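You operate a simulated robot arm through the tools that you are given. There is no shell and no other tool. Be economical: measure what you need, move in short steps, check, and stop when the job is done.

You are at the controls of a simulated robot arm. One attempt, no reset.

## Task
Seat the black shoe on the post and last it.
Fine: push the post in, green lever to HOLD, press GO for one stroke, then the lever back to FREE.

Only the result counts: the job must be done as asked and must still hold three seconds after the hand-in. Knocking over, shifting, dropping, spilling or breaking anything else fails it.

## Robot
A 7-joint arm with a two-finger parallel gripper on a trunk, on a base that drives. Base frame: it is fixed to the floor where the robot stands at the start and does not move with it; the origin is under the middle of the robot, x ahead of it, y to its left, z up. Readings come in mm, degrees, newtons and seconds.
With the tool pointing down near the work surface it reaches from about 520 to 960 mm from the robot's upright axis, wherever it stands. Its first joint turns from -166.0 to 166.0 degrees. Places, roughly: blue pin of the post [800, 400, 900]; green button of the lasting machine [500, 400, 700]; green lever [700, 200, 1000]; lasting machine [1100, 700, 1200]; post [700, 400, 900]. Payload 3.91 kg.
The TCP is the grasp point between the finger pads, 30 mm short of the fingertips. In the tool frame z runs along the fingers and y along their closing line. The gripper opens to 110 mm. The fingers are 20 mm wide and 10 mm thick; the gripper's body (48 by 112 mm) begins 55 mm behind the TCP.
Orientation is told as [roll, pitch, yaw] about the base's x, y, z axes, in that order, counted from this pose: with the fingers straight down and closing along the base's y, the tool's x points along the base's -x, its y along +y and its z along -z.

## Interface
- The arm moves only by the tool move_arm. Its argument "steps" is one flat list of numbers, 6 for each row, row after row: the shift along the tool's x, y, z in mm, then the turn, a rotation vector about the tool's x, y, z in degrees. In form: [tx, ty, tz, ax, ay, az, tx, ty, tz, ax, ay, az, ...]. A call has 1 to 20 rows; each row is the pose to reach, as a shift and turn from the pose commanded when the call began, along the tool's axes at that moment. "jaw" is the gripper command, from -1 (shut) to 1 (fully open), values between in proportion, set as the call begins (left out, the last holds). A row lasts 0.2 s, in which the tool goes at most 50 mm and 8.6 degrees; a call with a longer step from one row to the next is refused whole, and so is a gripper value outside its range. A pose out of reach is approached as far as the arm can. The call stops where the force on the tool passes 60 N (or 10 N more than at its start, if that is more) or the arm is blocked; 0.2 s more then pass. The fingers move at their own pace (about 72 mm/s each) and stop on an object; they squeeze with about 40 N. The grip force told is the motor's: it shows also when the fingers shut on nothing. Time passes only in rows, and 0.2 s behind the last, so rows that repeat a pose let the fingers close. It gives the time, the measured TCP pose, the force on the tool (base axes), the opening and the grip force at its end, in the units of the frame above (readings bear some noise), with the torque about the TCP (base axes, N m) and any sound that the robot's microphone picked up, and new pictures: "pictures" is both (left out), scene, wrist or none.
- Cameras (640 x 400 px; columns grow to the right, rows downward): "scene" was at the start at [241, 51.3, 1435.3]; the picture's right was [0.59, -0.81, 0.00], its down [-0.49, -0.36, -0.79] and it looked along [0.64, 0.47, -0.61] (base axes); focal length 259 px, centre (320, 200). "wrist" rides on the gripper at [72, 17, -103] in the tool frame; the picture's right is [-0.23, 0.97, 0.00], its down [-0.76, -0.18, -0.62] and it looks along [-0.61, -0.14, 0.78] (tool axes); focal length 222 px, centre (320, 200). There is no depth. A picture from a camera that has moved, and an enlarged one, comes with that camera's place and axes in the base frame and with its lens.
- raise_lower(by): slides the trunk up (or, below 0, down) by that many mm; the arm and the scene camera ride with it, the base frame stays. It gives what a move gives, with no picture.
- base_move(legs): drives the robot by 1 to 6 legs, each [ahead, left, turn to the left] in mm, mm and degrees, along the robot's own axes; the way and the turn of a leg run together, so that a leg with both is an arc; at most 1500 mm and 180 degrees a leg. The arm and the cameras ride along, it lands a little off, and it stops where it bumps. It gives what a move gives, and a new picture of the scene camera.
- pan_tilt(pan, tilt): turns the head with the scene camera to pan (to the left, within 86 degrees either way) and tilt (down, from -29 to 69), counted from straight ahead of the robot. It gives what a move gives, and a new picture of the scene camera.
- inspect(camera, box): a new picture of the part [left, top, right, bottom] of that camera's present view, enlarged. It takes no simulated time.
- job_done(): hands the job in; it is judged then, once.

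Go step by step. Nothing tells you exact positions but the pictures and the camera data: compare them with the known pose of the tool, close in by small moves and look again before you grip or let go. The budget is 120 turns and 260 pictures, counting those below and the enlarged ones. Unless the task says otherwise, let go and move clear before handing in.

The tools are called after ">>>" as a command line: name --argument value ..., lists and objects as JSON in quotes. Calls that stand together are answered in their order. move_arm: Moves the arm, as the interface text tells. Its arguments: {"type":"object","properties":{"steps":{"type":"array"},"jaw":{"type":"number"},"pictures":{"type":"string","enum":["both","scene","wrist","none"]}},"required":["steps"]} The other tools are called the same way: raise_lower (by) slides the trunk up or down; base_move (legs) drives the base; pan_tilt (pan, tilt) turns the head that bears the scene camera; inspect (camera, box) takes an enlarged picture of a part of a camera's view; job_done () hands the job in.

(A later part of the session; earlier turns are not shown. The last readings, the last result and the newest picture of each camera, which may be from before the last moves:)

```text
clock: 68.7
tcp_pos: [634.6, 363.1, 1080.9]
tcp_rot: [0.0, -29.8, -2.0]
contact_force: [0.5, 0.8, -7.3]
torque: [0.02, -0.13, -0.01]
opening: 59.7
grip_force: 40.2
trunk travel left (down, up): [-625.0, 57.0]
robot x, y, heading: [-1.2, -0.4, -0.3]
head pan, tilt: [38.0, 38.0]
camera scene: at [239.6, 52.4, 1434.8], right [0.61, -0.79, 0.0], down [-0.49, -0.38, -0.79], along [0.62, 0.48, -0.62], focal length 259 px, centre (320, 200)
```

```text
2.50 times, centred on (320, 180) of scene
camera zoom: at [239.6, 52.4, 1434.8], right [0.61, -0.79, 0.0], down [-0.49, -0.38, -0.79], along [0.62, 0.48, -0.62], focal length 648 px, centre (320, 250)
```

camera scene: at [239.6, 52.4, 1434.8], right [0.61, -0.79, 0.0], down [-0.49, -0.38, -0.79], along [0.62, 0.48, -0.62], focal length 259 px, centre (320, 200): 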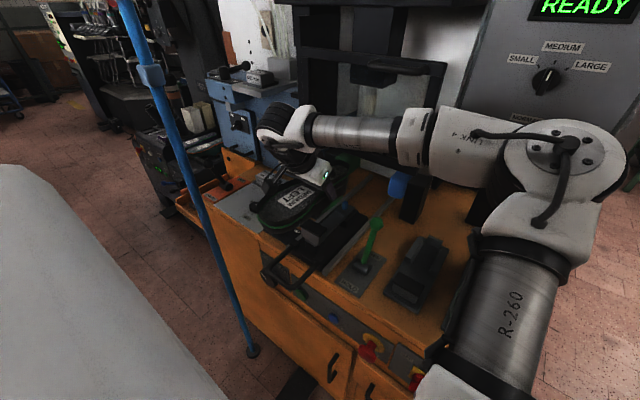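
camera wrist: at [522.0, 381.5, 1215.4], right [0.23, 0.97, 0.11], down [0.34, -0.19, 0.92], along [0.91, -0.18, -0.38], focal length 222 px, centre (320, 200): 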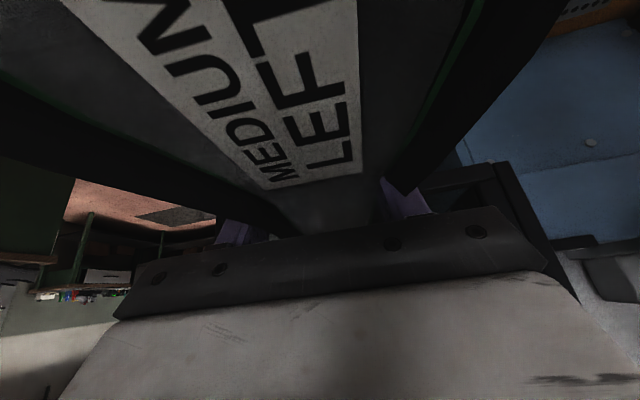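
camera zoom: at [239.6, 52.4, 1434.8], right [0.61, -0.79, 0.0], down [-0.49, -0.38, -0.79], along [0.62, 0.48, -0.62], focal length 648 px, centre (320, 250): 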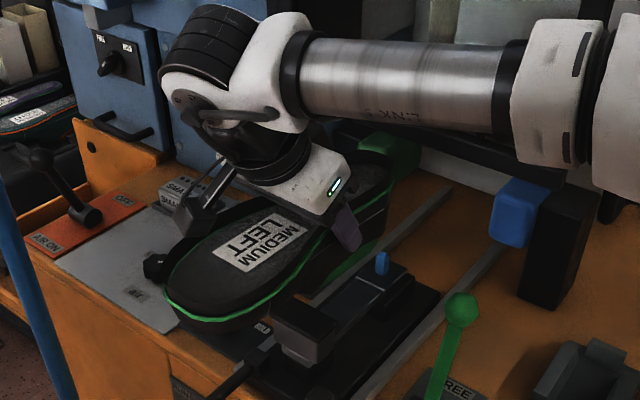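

>>> move_arm --steps '[-8, 0, 8, 0, 0, 0, -23, 1, 17, 0, 0, 0, -38, 2, 26, 0, 0, 0, -53, 2.6, 35, 0, 0, 0, -63, 2.6, 41, 0, 0, 0, -63, 2.6, 41, 0, 0, 0]' --pictures "scene"

>>> inspect --camera "scene" --box '[230, 100, 410, 260]'

```text
clock: 70.1
tcp_pos: [710.2, 364.3, 1076.0]
tcp_rot: [-0.1, -29.8, -2.0]
contact_force: [-0.3, -0.2, -7.6]
torque: [-0.04, -0.14, 0.03]
opening: 59.7
grip_force: 39.7
trunk travel left (down, up): [-625.0, 57.0]
robot x, y, heading: [-3.1, 1.1, -0.2]
head pan, tilt: [38.0, 38.0]
camera scene: at [239.7, 52.5, 1434.8], right [0.61, -0.79, 0.0], down [-0.49, -0.38, -0.79], along [0.62, 0.48, -0.62], focal length 259 px, centre (320, 200)
```

scene: 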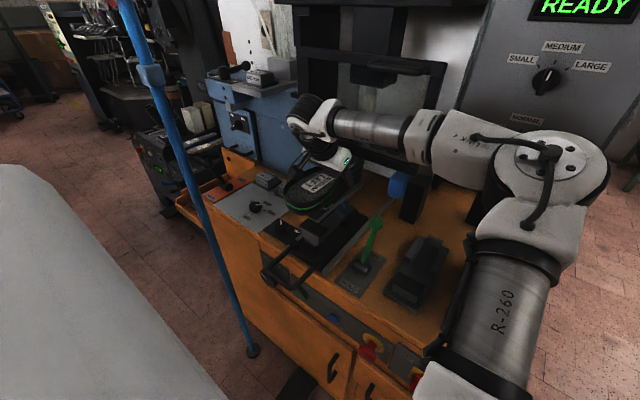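

```text
2.50 times, centred on (320, 180) of scene
camera zoom: at [239.7, 52.5, 1434.8], right [0.61, -0.79, 0.0], down [-0.49, -0.38, -0.79], along [0.62, 0.48, -0.62], focal length 648 px, centre (320, 250)
```

zoom: 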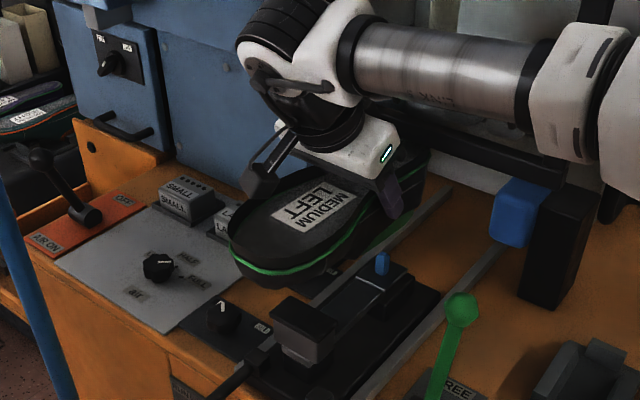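

>>> inspect --camera "scene" --box '[290, 140, 370, 210]'

>>> inspect --camera "wrist" --box '[0, 0, 640, 400]'

```text
5.71 times, centred on (330, 175) of scene
camera zoom: at [239.7, 52.5, 1434.8], right [0.61, -0.79, 0.0], down [-0.49, -0.38, -0.79], along [0.62, 0.48, -0.62], focal length 1481 px, centre (263, 343)
```

zoom: 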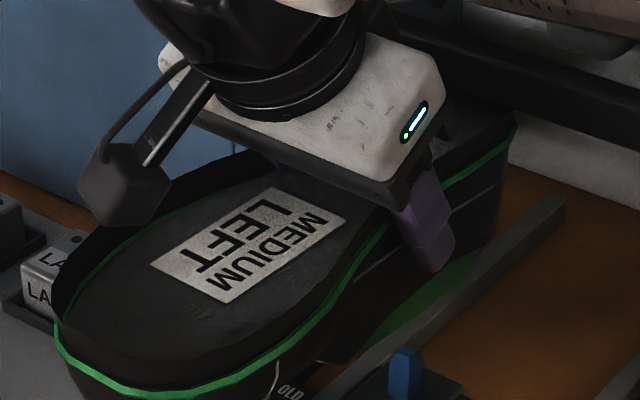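

```text
1.00 times, centred on (320, 200) of wrist (not enlarged: the box is as wide or as high as the picture)
camera zoom: at [596.3, 384.1, 1130.8], right [0.23, 0.97, 0.11], down [0.34, -0.19, 0.92], along [0.91, -0.18, -0.38], focal length 222 px, centre (320, 200)
```

zoom: 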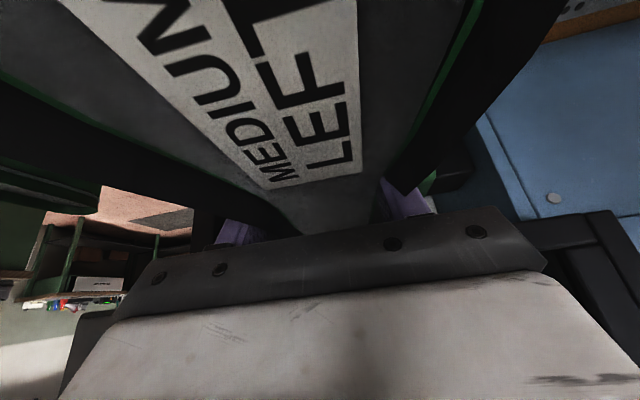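

>>> inspect --camera "scene" --box '[330, 165, 380, 205]'

>>> pan_tilt --pan 38 --tilt 36

>>> inspect --camera "scene" --box '[325, 150, 405, 215]'

```text
10.00 times, centred on (355, 185) of scene
camera zoom: at [239.7, 52.5, 1434.8], right [0.61, -0.79, 0.0], down [-0.49, -0.38, -0.79], along [0.62, 0.48, -0.62], focal length 2592 px, centre (-30, 350)
```

zoom: 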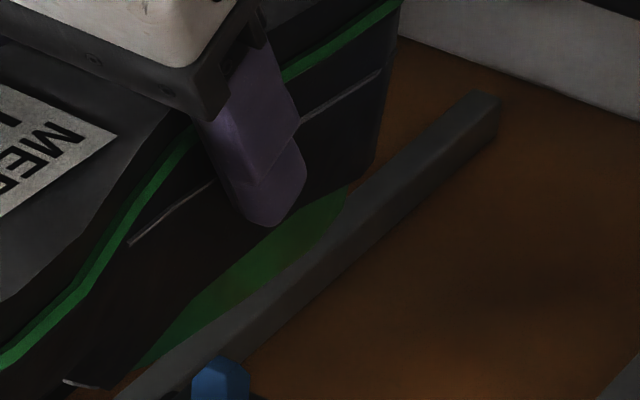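

```text
clock: 70.7
tcp_pos: [709.3, 363.7, 1076.5]
tcp_rot: [0.0, -29.8, -2.0]
contact_force: [0.3, 0.2, -7.4]
torque: [0.02, -0.16, 0.0]
opening: 59.7
grip_force: 39.8
trunk travel left (down, up): [-625.0, 57.0]
robot x, y, heading: [-1.8, -1.3, -0.5]
head pan, tilt: [38.0, 36.0]
camera scene: at [240.7, 53.2, 1437.8], right [0.61, -0.79, 0.0], down [-0.47, -0.36, -0.81], along [0.64, 0.5, -0.59], focal length 259 px, centre (320, 200)
```

scene: 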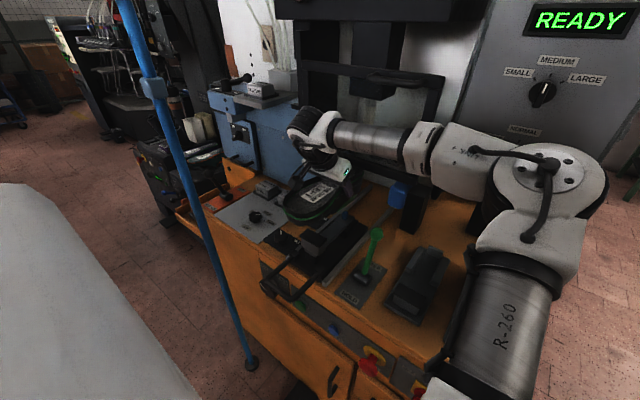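

```text
6.15 times, centred on (365, 182) of scene
camera zoom: at [240.7, 53.2, 1437.8], right [0.61, -0.79, 0.0], down [-0.47, -0.36, -0.81], along [0.64, 0.5, -0.59], focal length 1595 px, centre (43, 308)
```

zoom: 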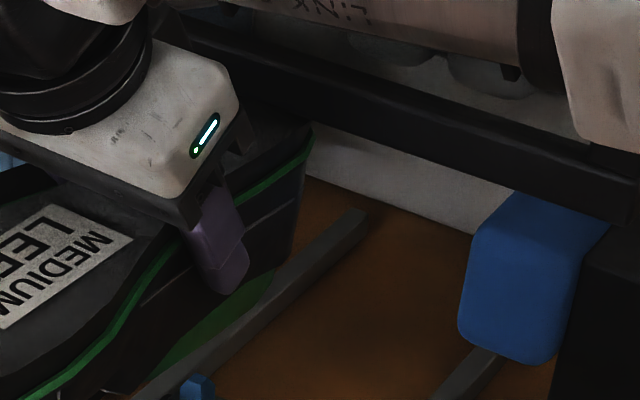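

Comparing edges shows the shoe sank ~20 mm in the first grip (and was pushed back at re-seating), so the face is now still 30–45 mm above the pin. I'll lower 20 mm and compare again.

>>> move_arm --steps '[5, 0, 8.7, 0, 0, 0, 10, 0, 17.3, 0, 0, 0, 10, 0, 17.3, 0, 0, 0]' --pictures "none"

>>> inspect --camera "scene" --box '[315, 155, 395, 220]'

>>> inspect --camera "scene" --box '[260, 140, 380, 260]'

```text
clock: 71.5
tcp_pos: [709.3, 363.5, 1057.9]
tcp_rot: [-0.2, -29.8, -2.0]
contact_force: [0.5, 0.0, -6.3]
torque: [-0.03, -0.12, 0.01]
opening: 59.8
grip_force: 40.2
trunk travel left (down, up): [-625.0, 57.0]
robot x, y, heading: [-2.6, -1.2, 0.1]
head pan, tilt: [38.0, 36.0]
```

```text
6.15 times, centred on (355, 188) of scene
camera zoom: at [240.7, 53.2, 1437.8], right [0.61, -0.79, 0.0], down [-0.47, -0.36, -0.81], along [0.64, 0.5, -0.59], focal length 1595 px, centre (105, 277)
```

zoom: 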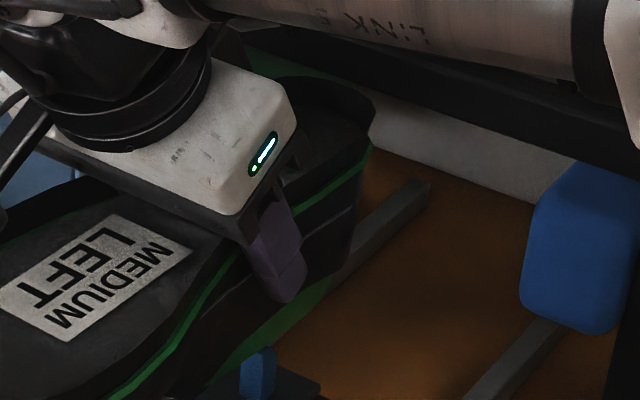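

```text
3.33 times, centred on (320, 200) of scene
camera zoom: at [240.7, 53.2, 1437.8], right [0.61, -0.79, 0.0], down [-0.47, -0.36, -0.81], along [0.64, 0.5, -0.59], focal length 864 px, centre (320, 200)
```

zoom: 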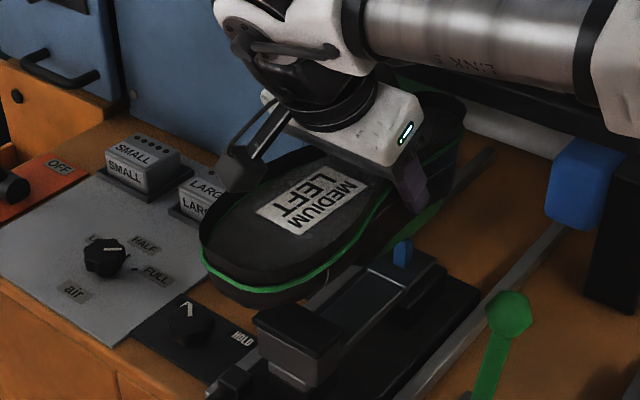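

>>> move_arm --steps '[3, 0, 5.2, 0, 0, 0, 6, 0, 10.4, 0, 0, 0, 7, 0, 12.1, 0, 0, 0, 7, 0, 12.1, 0, 0, 0]' --pictures "none"

>>> inspect --camera "scene" --box '[320, 165, 370, 210]'

```text
clock: 72.5
tcp_pos: [709.6, 363.4, 1043.4]
tcp_rot: [-0.1, -29.8, -2.0]
contact_force: [0.5, 0.0, -6.7]
torque: [-0.04, -0.14, 0.01]
opening: 59.8
grip_force: 39.6
trunk travel left (down, up): [-625.0, 57.0]
robot x, y, heading: [-1.7, 3.0, -0.2]
head pan, tilt: [38.0, 36.0]
```

```text
8.89 times, centred on (345, 188) of scene
camera zoom: at [240.7, 53.2, 1437.8], right [0.61, -0.79, 0.0], down [-0.47, -0.36, -0.81], along [0.64, 0.5, -0.59], focal length 2304 px, centre (98, 311)
```

zoom: 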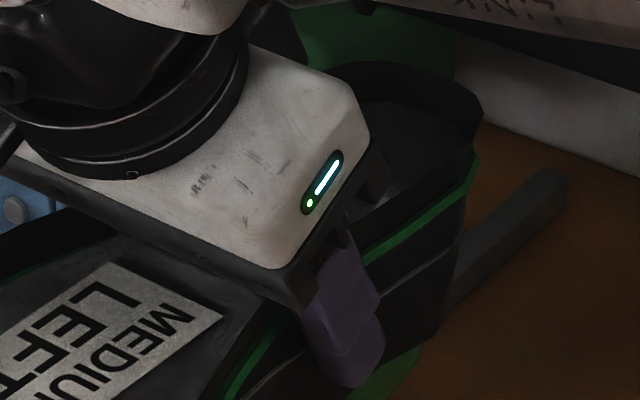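

>>> inspect --camera "scene" --box '[310, 175, 374, 225]'

```text
8.00 times, centred on (342, 200) of scene
camera zoom: at [240.7, 53.2, 1437.8], right [0.61, -0.79, 0.0], down [-0.47, -0.36, -0.81], along [0.64, 0.5, -0.59], focal length 2073 px, centre (144, 200)
```

zoom: 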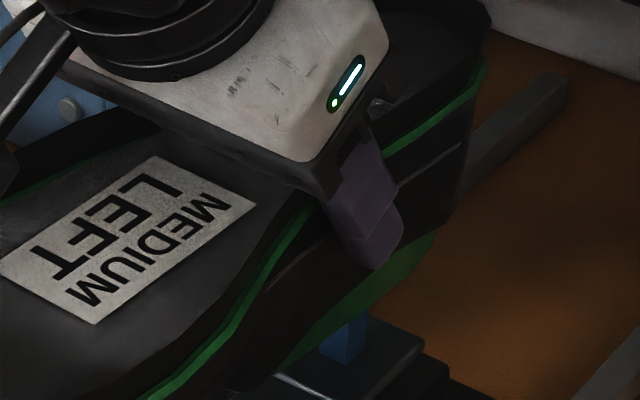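

The cone's lower edge now just overlaps the pin tip in view. I'll lower in small steps, reading the force.

>>> move_arm --steps '[1.5, 0, 2.6, 0, 0, 0, 3, 0, 5.2, 0, 0, 0, 3, 0, 5.2, 0, 0, 0]' --pictures "none"

>>> move_arm --steps '[1, 0, 1.7, 0, 0, 0, 2, 0, 3.5, 0, 0, 0, 2, 0, 3.5, 0, 0, 0]' --pictures "none"

>>> inspect --camera "scene" --box '[310, 175, 374, 225]'

```text
clock: 73.3
tcp_pos: [709.1, 364.5, 1036.1]
tcp_rot: [-0.1, -29.7, -2.0]
contact_force: [-1.3, -0.8, -5.8]
torque: [-0.02, -0.15, 0.0]
opening: 59.8
grip_force: 39.8
trunk travel left (down, up): [-625.0, 57.0]
robot x, y, heading: [-1.1, 2.3, -0.1]
head pan, tilt: [38.0, 36.0]
```

```text
clock: 74.1
tcp_pos: [708.2, 363.7, 1033.5]
tcp_rot: [0.0, -29.8, -1.9]
contact_force: [-5.9, 1.3, -0.3]
torque: [0.07, 0.0, 0.02]
opening: 60.0
grip_force: 40.1
trunk travel left (down, up): [-625.0, 57.0]
robot x, y, heading: [4.7, 0.3, -0.2]
head pan, tilt: [38.0, 36.0]
```

```text
8.00 times, centred on (342, 200) of scene
camera zoom: at [239.5, 52.9, 1438.1], right [0.61, -0.79, 0.0], down [-0.46, -0.36, -0.81], along [0.64, 0.5, -0.59], focal length 2073 px, centre (144, 200)
```

zoom: 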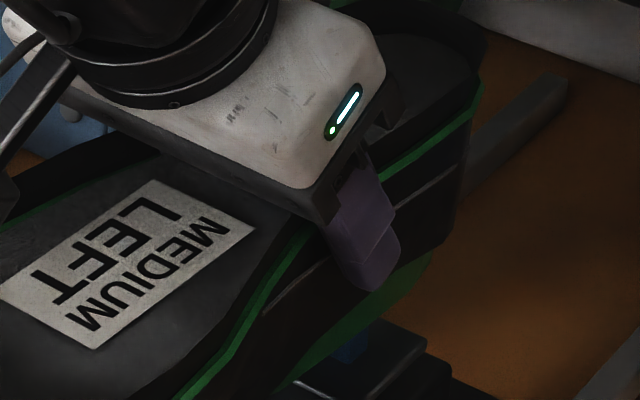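

Light contact right at the pin (48–52 mm ahead of the TCP), so the face is 75 mm below the TCP. By the image the socket is ~12 mm too far in; I lift, shift back 12 mm and try again.

>>> move_arm --steps '[-3.5, 0, -6, 0, 0, 0, 1.7, -0.2, -9, 0, 0, 0, 6.9, -0.4, -12, 0, 0, 0, 6.9, -0.4, -12, 0, 0, 0]' --pictures "none"

>>> inspect --camera "scene" --box '[310, 175, 374, 225]'

>>> move_arm --steps '[1.5, 0, 2.6, 0, 0, 0, 3, 0, 5.2, 0, 0, 0, 4.5, 0, 7.8, 0, 0, 0, 4.5, 0, 7.8, 0, 0, 0]' --pictures "none"

```text
clock: 75.1
tcp_pos: [696.5, 363.0, 1040.1]
tcp_rot: [-0.2, -29.9, -2.1]
contact_force: [0.1, -0.6, -6.6]
torque: [0.0, -0.13, 0.01]
opening: 59.9
grip_force: 39.7
trunk travel left (down, up): [-625.0, 57.0]
robot x, y, heading: [-1.9, 0.8, -0.0]
head pan, tilt: [38.0, 36.0]
```

```text
8.00 times, centred on (342, 200) of scene
camera zoom: at [240.8, 53.2, 1437.8], right [0.61, -0.79, 0.0], down [-0.47, -0.36, -0.81], along [0.64, 0.5, -0.59], focal length 2073 px, centre (144, 200)
```

zoom: 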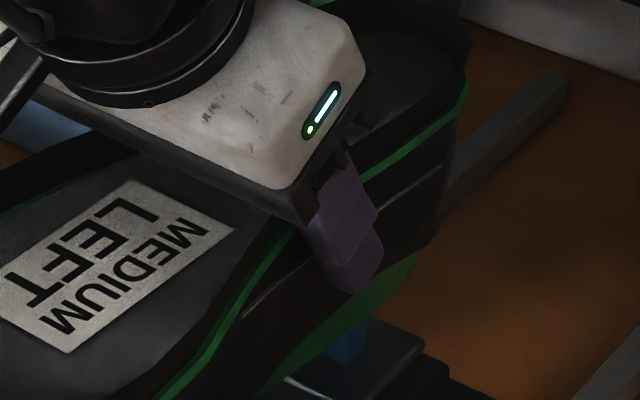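

```text
clock: 76.1
tcp_pos: [697.8, 363.0, 1031.0]
tcp_rot: [0.0, -29.9, -2.0]
contact_force: [10.1, -1.9, 0.2]
torque: [-0.14, -1.36, -0.01]
opening: 60.2
grip_force: 40.1
trunk travel left (down, up): [-625.0, 57.0]
robot x, y, heading: [1.1, -5.7, -0.2]
head pan, tilt: [38.0, 36.0]
```

Forces flipped sign: −6 N in x at 709 and +10 N at 697, so the socket centre lies between. Try x ≈ 703.

>>> move_arm --steps '[-4, 0, -7, 0, 0, 0, -8.8, 0, -3.4, 0, 0, 0, -8.8, 0, -3.4, 0, 0, 0]' --pictures "none"

>>> move_arm --steps '[1.5, 0, 2.6, 0, 0, 0, 3, 0, 5.2, 0, 0, 0, 4.5, 0, 7.8, 0, 0, 0, 4.5, 0, 7.8, 0, 0, 0]' --pictures "none"

```text
clock: 76.9
tcp_pos: [702.8, 363.2, 1038.6]
tcp_rot: [0.0, -29.6, -1.9]
contact_force: [-0.8, -0.3, -6.6]
torque: [-0.04, -0.15, -0.03]
opening: 59.7
grip_force: 40.1
trunk travel left (down, up): [-625.0, 57.0]
robot x, y, heading: [1.7, -1.2, -0.3]
head pan, tilt: [38.0, 36.0]
```

```text
clock: 77.9
tcp_pos: [703.3, 363.1, 1028.3]
tcp_rot: [-0.1, -29.8, -2.0]
contact_force: [-1.4, 0.4, -6.9]
torque: [-0.01, -0.07, 0.02]
opening: 60.1
grip_force: 40.0
trunk travel left (down, up): [-625.0, 57.0]
robot x, y, heading: [-1.8, 0.3, -0.2]
head pan, tilt: [38.0, 36.0]
```

It passed the contact height with no force: the pin is in the socket. Continuing down.

>>> move_arm --steps '[2, 0, 3.5, 0, 0, 0, 4, 0, 7, 0, 0, 0, 6, 0, 10.4, 0, 0, 0, 6, 0, 10.4, 0, 0, 0]' --pictures "none"

>>> move_arm --steps '[2, 0, 3.5, 0, 0, 0, 4, 0, 7, 0, 0, 0, 5, 0, 8.7, 0, 0, 0, 5, 0, 8.7, 0, 0, 0]' --pictures "scene"

```text
clock: 78.9
tcp_pos: [704.1, 363.8, 1017.0]
tcp_rot: [0.0, -29.9, -2.1]
contact_force: [-1.2, -0.6, -6.9]
torque: [-0.02, -0.03, -0.01]
opening: 59.9
grip_force: 40.1
trunk travel left (down, up): [-625.0, 57.0]
robot x, y, heading: [-1.3, 1.6, -0.2]
head pan, tilt: [38.0, 36.0]
```

```text
clock: 79.9
tcp_pos: [703.5, 362.8, 1012.3]
tcp_rot: [0.3, -30.4, -2.2]
contact_force: [12.0, 3.9, 33.3]
torque: [-0.52, 0.26, 0.01]
opening: 59.8
grip_force: 39.4
trunk travel left (down, up): [-625.0, 57.0]
robot x, y, heading: [-3.8, 0.3, 0.0]
head pan, tilt: [38.0, 36.0]
camera scene: at [238.5, 51.7, 1438.7], right [0.61, -0.79, 0.0], down [-0.46, -0.36, -0.81], along [0.64, 0.5, -0.59], focal length 259 px, centre (320, 200)
```

scene: 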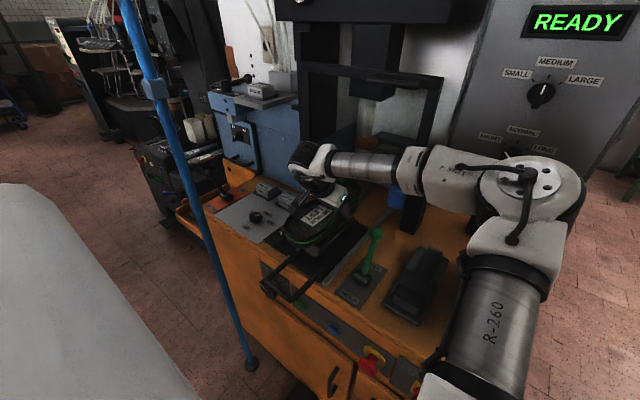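

>>> inspect --camera "scene" --box '[265, 175, 375, 265]'

>>> inspect --camera "scene" --box '[310, 175, 374, 225]'

```text
4.44 times, centred on (320, 220) of scene
camera zoom: at [238.5, 51.7, 1438.7], right [0.61, -0.79, 0.0], down [-0.46, -0.36, -0.81], along [0.64, 0.5, -0.59], focal length 1152 px, centre (320, 111)
```

zoom: 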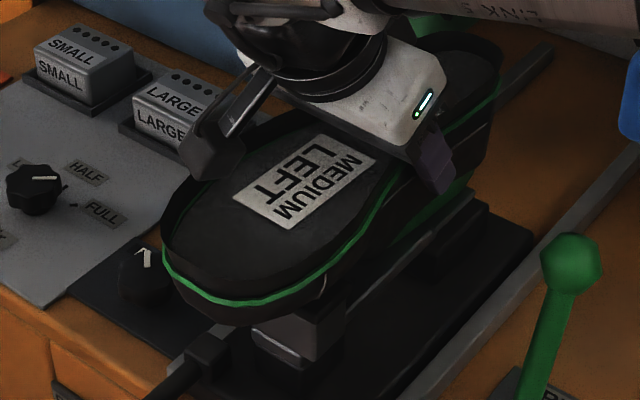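

```text
8.00 times, centred on (342, 200) of scene
camera zoom: at [238.5, 51.7, 1438.7], right [0.61, -0.79, 0.0], down [-0.46, -0.36, -0.81], along [0.64, 0.5, -0.59], focal length 2073 px, centre (144, 200)
```

zoom: 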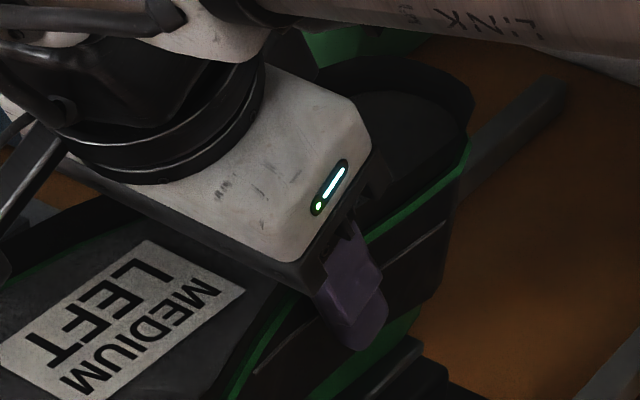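

It now rests on the post plate and toe block. I release and withdraw along the finger direction to check.

>>> move_arm --steps '[0, 0, -2, 0, 0, 0, 0, 0, -2, 0, 0, 0, 0, 0, -2, 0, 0, 0, 0, 0, -25, 0, 0, 0, 0, 0, -60, 0, 0, 0, 0, 0, -100, 0, 0, 0, 0, 0, -100, 0, 0, 0]' --jaw 1 --pictures "both"

>>> inspect --camera "scene" --box '[265, 165, 385, 265]'

```text
clock: 81.5
tcp_pos: [654.6, 365.7, 1094.6]
tcp_rot: [-0.1, -29.8, -2.0]
contact_force: [0.2, 0.0, 0.1]
torque: [0.02, -0.01, -0.01]
opening: 110.0
grip_force: 0.0
trunk travel left (down, up): [-625.0, 57.0]
robot x, y, heading: [-1.7, -2.5, -0.1]
head pan, tilt: [38.0, 36.0]
camera scene: at [240.5, 53.0, 1437.8], right [0.61, -0.79, 0.0], down [-0.46, -0.36, -0.81], along [0.64, 0.5, -0.59], focal length 259 px, centre (320, 200)
camera wrist: at [540.2, 385.6, 1147.8], right [0.23, 0.97, 0.11], down [0.34, -0.19, 0.92], along [0.91, -0.18, -0.38], focal length 222 px, centre (320, 200)
```

scene: 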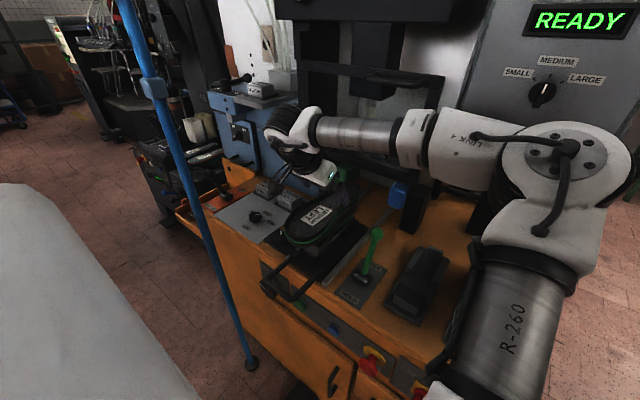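
wrist: 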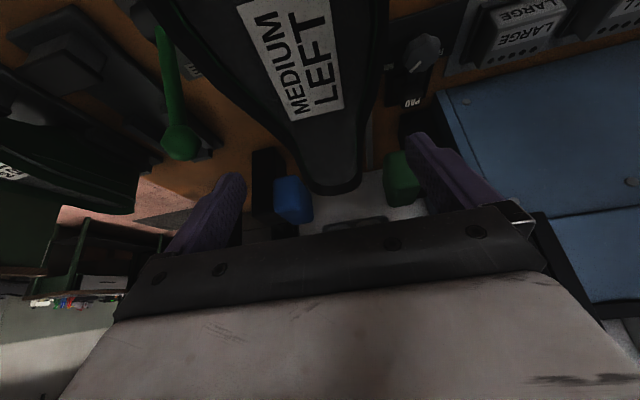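

```text
4.00 times, centred on (325, 215) of scene
camera zoom: at [240.5, 53.0, 1437.8], right [0.61, -0.79, 0.0], down [-0.46, -0.36, -0.81], along [0.64, 0.5, -0.59], focal length 1037 px, centre (300, 140)
```

zoom: 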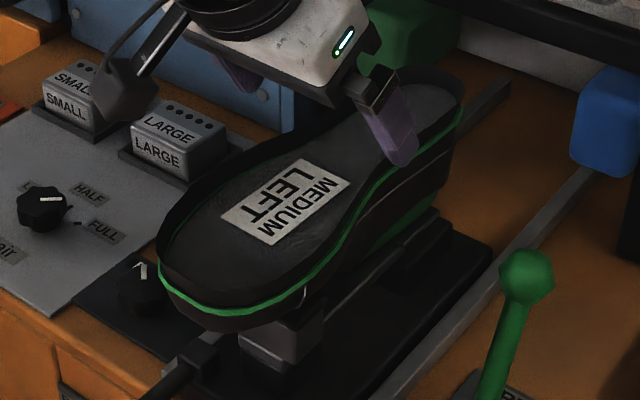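

>>> inspect --camera "scene" --box '[315, 180, 379, 230]'

>>> inspect --camera "scene" --box '[280, 210, 350, 260]'

```text
8.00 times, centred on (347, 205) of scene
camera zoom: at [240.5, 53.0, 1437.8], right [0.61, -0.79, 0.0], down [-0.46, -0.36, -0.81], along [0.64, 0.5, -0.59], focal length 2073 px, centre (104, 160)
```

zoom: 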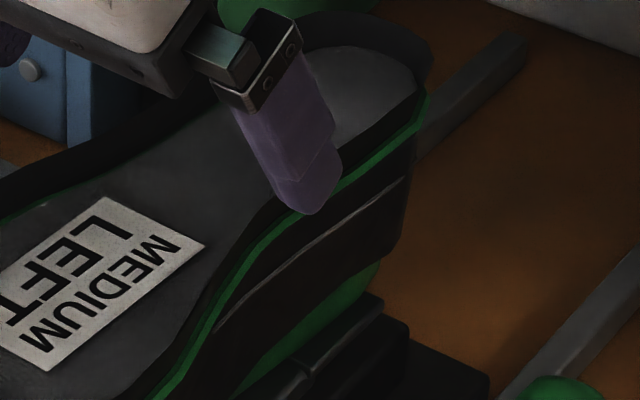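

```text
8.00 times, centred on (315, 235) of scene
camera zoom: at [240.5, 53.0, 1437.8], right [0.61, -0.79, 0.0], down [-0.46, -0.36, -0.81], along [0.64, 0.5, -0.59], focal length 2073 px, centre (360, -80)
```

zoom: 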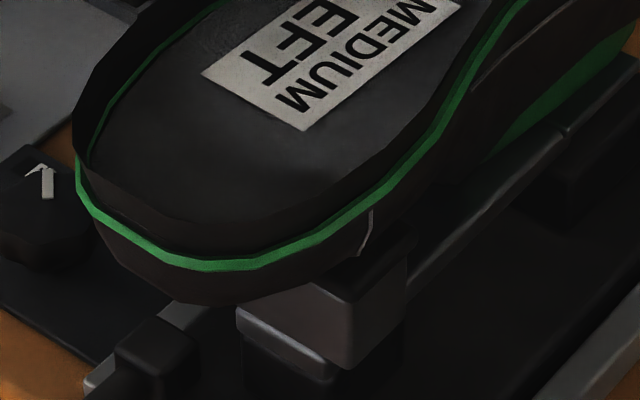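

It looks seated. I'll press down lightly with closed fingers on the waist to make sure it is fully home.

>>> move_arm --steps '[0, 0, -5, 0, 0, 0, 0, 0, -5, 0, 0, 0, 0, 0, -5, 0, 0, 0, 0, 0, -5, 0, 0, 0, -22, -0.5, 20, 0, 0, 0, -44.6, -0.8, 48.8, 0, 0, 0, -42, -0.8, 53, 0, 0, 0, -39.5, -0.8, 57.5, 0, 0, 0, -37, -0.8, 62, 0, 0, 0, -34.5, -0.8, 66, 0, 0, 0, -34.5, -0.8, 66, 0, 0, 0]' --jaw -1 --pictures "none"

```text
clock: 83.9
tcp_pos: [716.9, 364.3, 1054.2]
tcp_rot: [-0.1, -29.8, -2.0]
contact_force: [-0.6, -1.0, -0.4]
torque: [0.03, 0.01, 0.0]
opening: 0.3
grip_force: 37.3
trunk travel left (down, up): [-625.0, 57.0]
robot x, y, heading: [-1.4, -1.8, -0.3]
head pan, tilt: [38.0, 36.0]
```

Not touching yet; a bit lower in small steps.

>>> move_arm --steps '[2, 0, 3.5, 0, 0, 0, 4, 0, 7, 0, 0, 0, 6, 0, 10.4, 0, 0, 0, 7, 0, 12.1, 0, 0, 0, 8, 0, 13.9, 0, 0, 0, 8, 0, 13.9, 0, 0, 0]' --pictures "scene"

>>> inspect --camera "scene" --box '[265, 165, 385, 265]'

```text
clock: 84.9
tcp_pos: [718.1, 364.0, 1051.5]
tcp_rot: [0.9, -31.2, -2.7]
contact_force: [-2.9, -3.1, 23.5]
torque: [-0.14, -0.06, -0.27]
opening: 0.0
grip_force: 37.8
trunk travel left (down, up): [-625.0, 57.0]
robot x, y, heading: [-2.7, -0.8, -0.2]
head pan, tilt: [38.0, 36.0]
stopped in row 4: the force on the tool passed its limit at 62 N (the readings are from after the stop); the commanded pose is now the measured one
camera scene: at [238.5, 51.5, 1438.0], right [0.61, -0.79, 0.0], down [-0.46, -0.36, -0.81], along [0.64, 0.5, -0.59], focal length 259 px, centre (320, 200)
```

scene: 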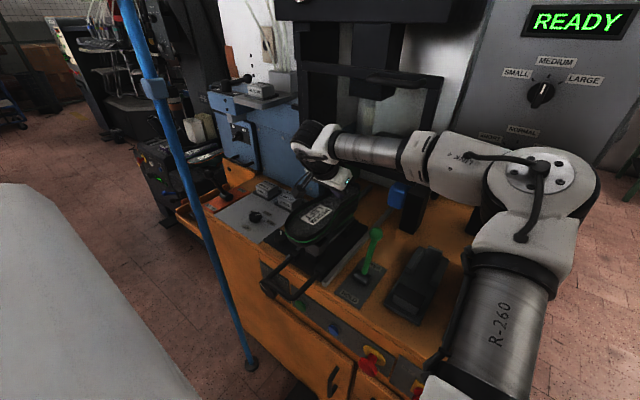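

```text
4.00 times, centred on (325, 215) of scene
camera zoom: at [238.5, 51.5, 1438.0], right [0.61, -0.79, 0.0], down [-0.46, -0.36, -0.81], along [0.64, 0.5, -0.59], focal length 1037 px, centre (300, 140)
```

zoom: 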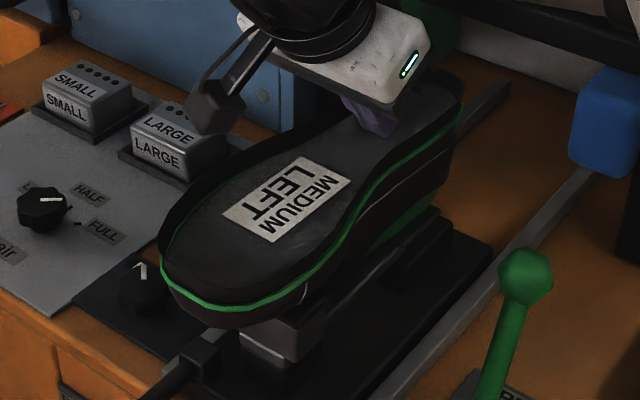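

Firmly seated under 60 N. Now I retract upward and back and look at the slide handle.

>>> move_arm --steps '[0, 0, -10, 0, 0, 0, 0, 0, -45, 0, 0, 0, 0, 0, -85, 0, 0, 0, 0, 0, -125, 0, 0, 0, 0, 0, -165, 0, 0, 0, -20, -40, -190, 0, 0, 0, -40, -80, -200, 0, 0, 0, -40, -120, -210, 0, 0, 0, -40, -160, -210, 0, 0, 0, -40, -205, -210, 0, 0, 0, -40, -250, -210, 0, 0, 0, -40, -295, -210, 0, 0, 0]' --pictures "none"

>>> pan_tilt --pan 45 --tilt 48

>>> inspect --camera "scene" --box '[240, 130, 420, 290]'

```text
refused: row 6 steps farther than a row can; nothing moved
```

```text
clock: 85.6
tcp_pos: [717.5, 364.0, 1051.9]
tcp_rot: [0.8, -30.9, -2.5]
contact_force: [1.5, 0.8, 37.2]
torque: [-0.01, -0.3, -0.35]
opening: 0.0
grip_force: 38.0
trunk travel left (down, up): [-625.0, 57.0]
robot x, y, heading: [-0.4, 2.7, -0.2]
head pan, tilt: [45.0, 48.0]
camera scene: at [223.9, 53.2, 1421.4], right [0.7, -0.71, 0.0], down [-0.53, -0.52, -0.67], along [0.48, 0.47, -0.74], focal length 259 px, centre (320, 200)
```

scene: 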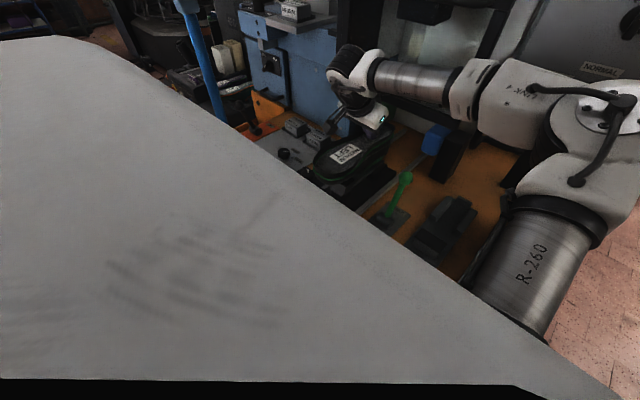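

```text
2.50 times, centred on (330, 210) of scene
camera zoom: at [223.9, 53.2, 1421.4], right [0.7, -0.71, 0.0], down [-0.53, -0.52, -0.67], along [0.48, 0.47, -0.74], focal length 648 px, centre (295, 175)
```

zoom: 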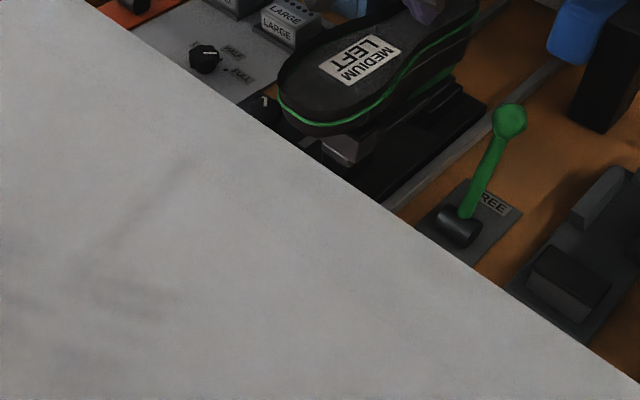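

>>> move_arm --steps '[0, 0, -10, 0, 0, 0, 0, 0, -45, 0, 0, 0, 0, 0, -85, 0, 0, 0, 0, 0, -125, 0, 0, 0, 0, 0, -165, 0, 0, 0, -12, -30, -185, 0, 0, 0, -25, -65, -200, 0, 0, 0, -30, -105, -210, 0, 0, 0, -30, -145, -210, 0, 0, 0, -30, -190, -210, 0, 0, 0, -30, -235, -210, 0, 0, 0, -30, -280, -210, 0, 0, 0]' --pictures "none"

>>> pan_tilt --pan 32 --tilt 44

>>> inspect --camera "scene" --box '[200, 170, 360, 310]'

```text
clock: 88.2
tcp_pos: [626.8, 85.6, 1242.3]
tcp_rot: [0.5, -30.7, -2.4]
contact_force: [-1.4, -0.2, 0.4]
torque: [0.03, 0.01, 0.0]
opening: 0.0
grip_force: 37.7
trunk travel left (down, up): [-625.0, 57.0]
robot x, y, heading: [-0.6, -1.8, -0.0]
head pan, tilt: [45.0, 48.0]
```

```text
clock: 89.0
tcp_pos: [627.9, 86.4, 1241.5]
tcp_rot: [0.5, -30.7, -2.4]
contact_force: [0.2, 0.4, 0.4]
torque: [0.03, 0.03, 0.01]
opening: 0.0
grip_force: 37.4
trunk travel left (down, up): [-625.0, 57.0]
robot x, y, heading: [2.1, -0.2, -0.6]
head pan, tilt: [32.0, 44.0]
camera scene: at [240.9, 42.5, 1426.1], right [0.53, -0.85, 0.0], down [-0.59, -0.37, -0.72], along [0.61, 0.38, -0.69], focal length 259 px, centre (320, 200)
```

scene: 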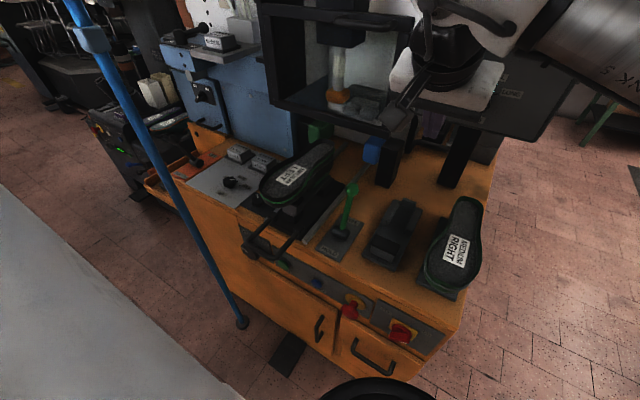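

```text
2.86 times, centred on (280, 240) of scene
camera zoom: at [240.9, 42.5, 1426.1], right [0.53, -0.85, 0.0], down [-0.59, -0.37, -0.72], along [0.61, 0.38, -0.69], focal length 740 px, centre (434, 86)
```

zoom: 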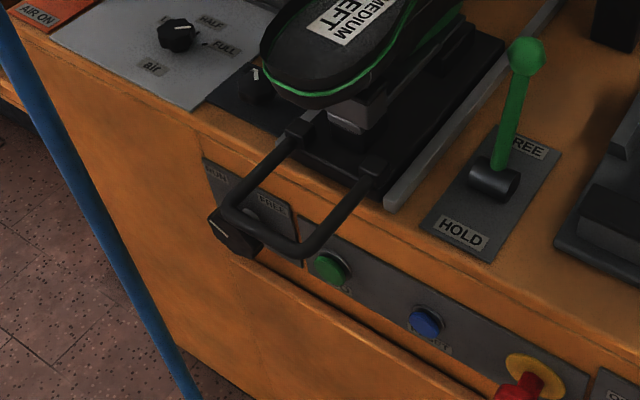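

The handle's crossbar is about x 477, y 320–397, z 900. I'll bring the closed fingers behind it (robot side), hand leaning back ~15°.

>>> move_arm --steps '[28, 27, 11, 0, 1.6, 0.2, 57, 54, 22, 0, 3.1, 0.5, 86, 81, 33, 0, 4.7, 0.7, 114, 108, 45, 0, 6.3, 1, 142, 135, 56, 0, 7.8, 1.2, 171, 161, 67, 0, 9.4, 1.4, 200, 188, 78, 0, 11, 1.7, 228, 215, 89, 0, 12.5, 1.9, 256, 242, 100, 0, 14, 2.1, 285, 269, 112, 0, 15.7, 2.4, 285, 269, 112, 0, 15.7, 2.4]' --pictures "both"

>>> inspect --camera "scene" --box '[200, 130, 400, 310]'

```text
clock: 91.4
tcp_pos: [449.9, 362.7, 1001.9]
tcp_rot: [1.5, -14.9, -4.8]
contact_force: [0.3, 0.0, 0.8]
torque: [0.01, -0.03, -0.02]
opening: 0.2
grip_force: 37.5
trunk travel left (down, up): [-625.0, 57.0]
robot x, y, heading: [2.0, -2.6, -0.3]
head pan, tilt: [32.0, 44.0]
camera scene: at [240.8, 42.2, 1426.1], right [0.53, -0.85, 0.0], down [-0.59, -0.37, -0.72], along [0.61, 0.38, -0.69], focal length 259 px, centre (320, 200)
camera wrist: at [353.9, 384.4, 1083.3], right [0.29, 0.95, 0.08], down [0.56, -0.24, 0.79], along [0.78, -0.19, -0.6], focal length 222 px, centre (320, 200)
```

scene: 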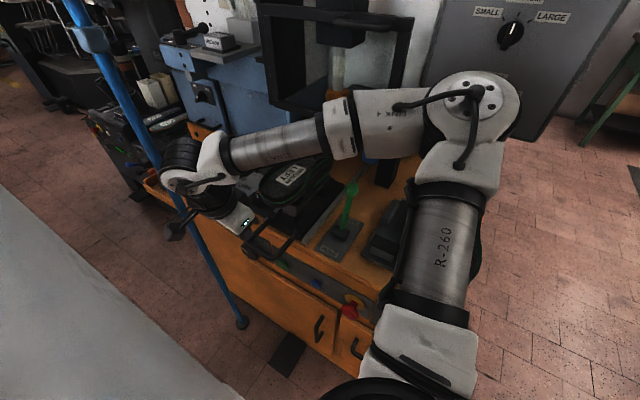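
wrist: 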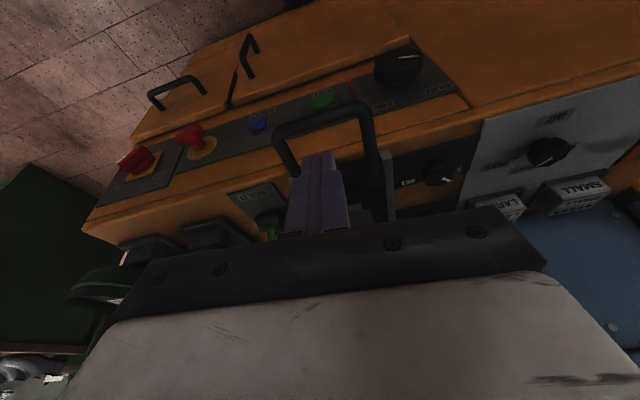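

```text
2.22 times, centred on (300, 220) of scene
camera zoom: at [240.8, 42.2, 1426.1], right [0.53, -0.85, 0.0], down [-0.59, -0.37, -0.72], along [0.61, 0.38, -0.69], focal length 576 px, centre (364, 156)
```

zoom: 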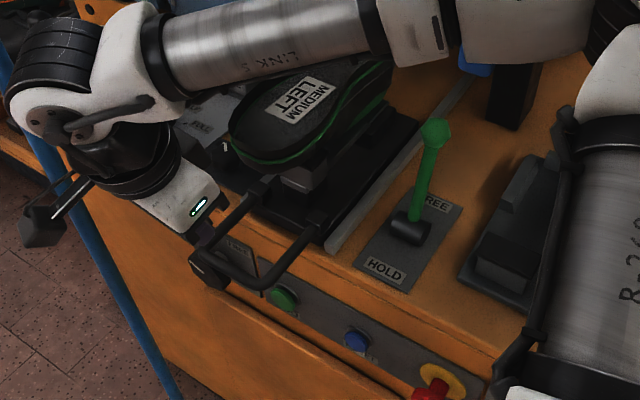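

>>> move_arm --steps '[11, -1, 28, 0, 0, 0, 22, -2, 56, 0, 0, 0, 32.7, -3, 84.4, 0, 0, 0, 32.7, -3, 84.4, 0, 0, 0]' --pictures "both"

>>> inspect --camera "scene" --box '[220, 170, 340, 290]'

```text
clock: 92.4
tcp_pos: [439.6, 363.4, 911.3]
tcp_rot: [1.3, -14.9, -4.6]
contact_force: [0.0, -0.4, 0.6]
torque: [0.0, 0.02, 0.02]
opening: 0.0
grip_force: 37.7
trunk travel left (down, up): [-625.0, 57.0]
robot x, y, heading: [2.7, 1.1, -0.3]
head pan, tilt: [32.0, 44.0]
camera scene: at [240.8, 42.4, 1426.1], right [0.53, -0.85, 0.0], down [-0.59, -0.37, -0.72], along [0.61, 0.38, -0.69], focal length 259 px, centre (320, 200)
camera wrist: at [343.6, 384.2, 992.9], right [0.29, 0.95, 0.08], down [0.56, -0.24, 0.79], along [0.78, -0.19, -0.6], focal length 222 px, centre (320, 200)
```

scene: 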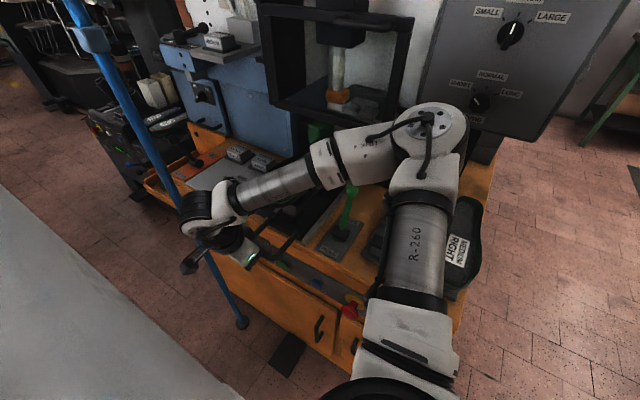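
wrist: 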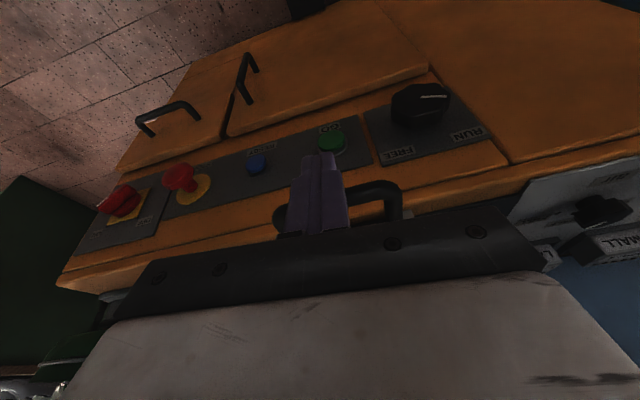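

```text
3.33 times, centred on (280, 230) of scene
camera zoom: at [240.8, 42.4, 1426.1], right [0.53, -0.85, 0.0], down [-0.59, -0.37, -0.72], along [0.61, 0.38, -0.69], focal length 864 px, centre (453, 100)
```

zoom: 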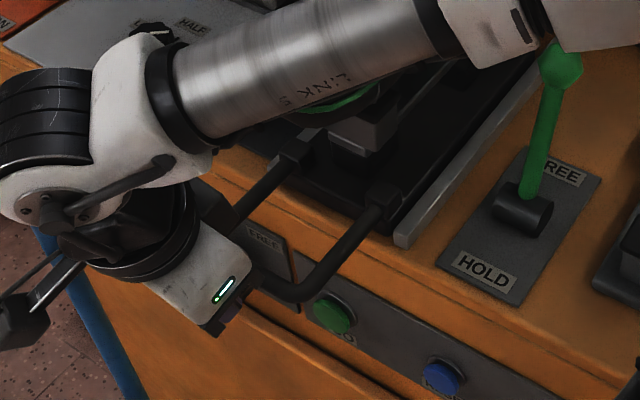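

Fingers are right behind the bar. Pushing forward gently along +x.

>>> move_arm --steps '[-9.6, 0.8, 2.6, 0, 0, 0, -19.3, 1.6, 5.1, 0, 0, 0, -28.9, 2.4, 7.7, 0, 0, 0, -38.5, 3.2, 10.3, 0, 0, 0, -48, 4, 12.8, 0, 0, 0]' --pictures "scene"

```text
clock: 93.6
tcp_pos: [490.6, 364.1, 911.4]
tcp_rot: [1.6, -14.9, -4.9]
contact_force: [0.2, 0.1, -0.3]
torque: [-0.01, 0.04, 0.02]
opening: 0.0
grip_force: 37.6
trunk travel left (down, up): [-625.0, 57.0]
robot x, y, heading: [-1.8, 0.3, -0.6]
head pan, tilt: [32.0, 44.0]
camera scene: at [241.2, 42.5, 1426.0], right [0.53, -0.85, 0.0], down [-0.59, -0.37, -0.72], along [0.61, 0.38, -0.69], focal length 259 px, centre (320, 200)
```

scene: 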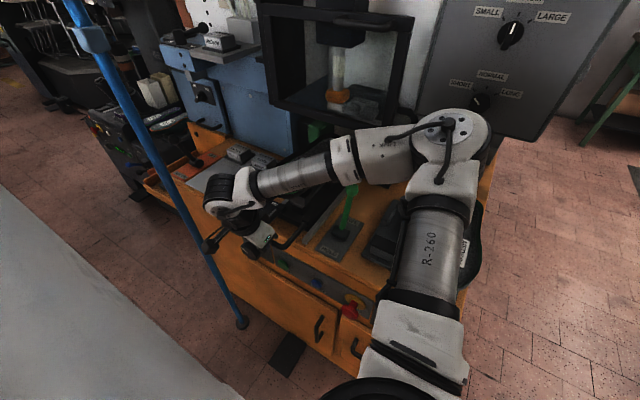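

>>> inspect --camera "scene" --box '[220, 140, 380, 280]'

>>> inspect --camera "wrist" --box '[160, 50, 520, 250]'

```text
2.86 times, centred on (300, 210) of scene
camera zoom: at [241.2, 42.5, 1426.0], right [0.53, -0.85, 0.0], down [-0.59, -0.37, -0.72], along [0.61, 0.38, -0.69], focal length 740 px, centre (377, 171)
```

zoom: 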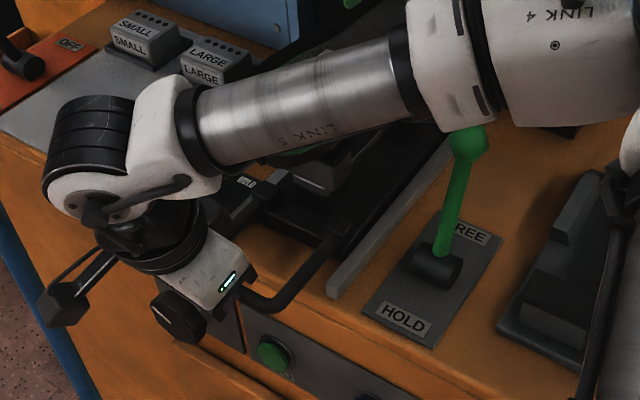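

```text
1.78 times, centred on (340, 150) of wrist
camera zoom: at [394.9, 385.3, 993.7], right [0.29, 0.95, 0.08], down [0.56, -0.24, 0.79], along [0.78, -0.19, -0.6], focal length 395 px, centre (284, 289)
```

zoom: 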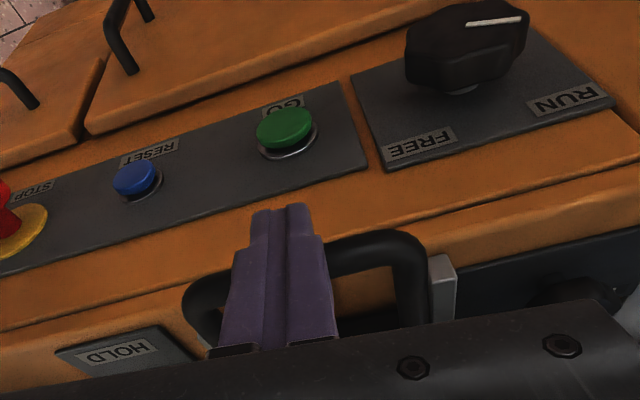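

The slide is moving freely (about 30 mm so far). Continuing to push.

>>> move_arm --steps '[-14.4, 1.2, 3.9, 0, 0, 0, -28.9, 2.4, 7.7, 0, 0, 0, -43.3, 3.6, 11.6, 0, 0, 0, -57.8, 4.8, 15.4, 0, 0, 0, -72, 6, 19.3, 0, 0, 0, -86.7, 7.2, 23.1, 0, 0, 0, -96, 8, 25.7, 0, 0, 0]' --pictures "scene"

>>> inspect --camera "scene" --box '[220, 100, 400, 260]'

```text
clock: 95.2
tcp_pos: [590.6, 365.3, 912.2]
tcp_rot: [1.5, -15.0, -4.7]
contact_force: [1.0, -0.1, 0.7]
torque: [0.02, -0.05, 0.0]
opening: 0.0
grip_force: 37.3
trunk travel left (down, up): [-625.0, 57.0]
robot x, y, heading: [2.0, 0.6, -0.4]
head pan, tilt: [32.0, 44.0]
camera scene: at [241.1, 42.5, 1426.1], right [0.53, -0.85, 0.0], down [-0.59, -0.37, -0.72], along [0.61, 0.38, -0.69], focal length 259 px, centre (320, 200)
```

scene: 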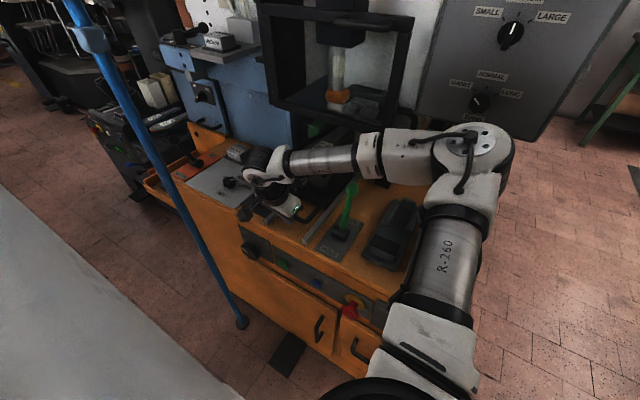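

```text
2.50 times, centred on (310, 180) of scene
camera zoom: at [241.1, 42.5, 1426.1], right [0.53, -0.85, 0.0], down [-0.59, -0.37, -0.72], along [0.61, 0.38, -0.69], focal length 648 px, centre (345, 250)
```

zoom: 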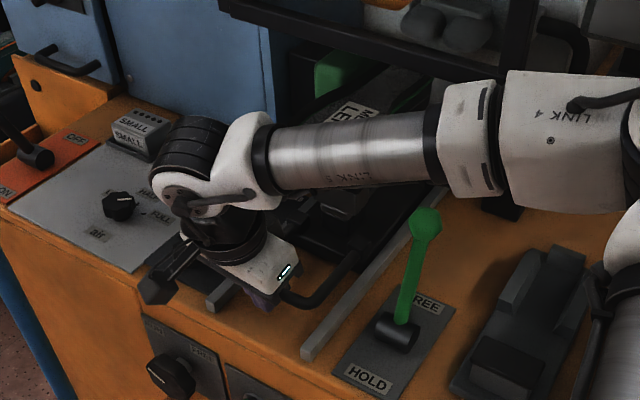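

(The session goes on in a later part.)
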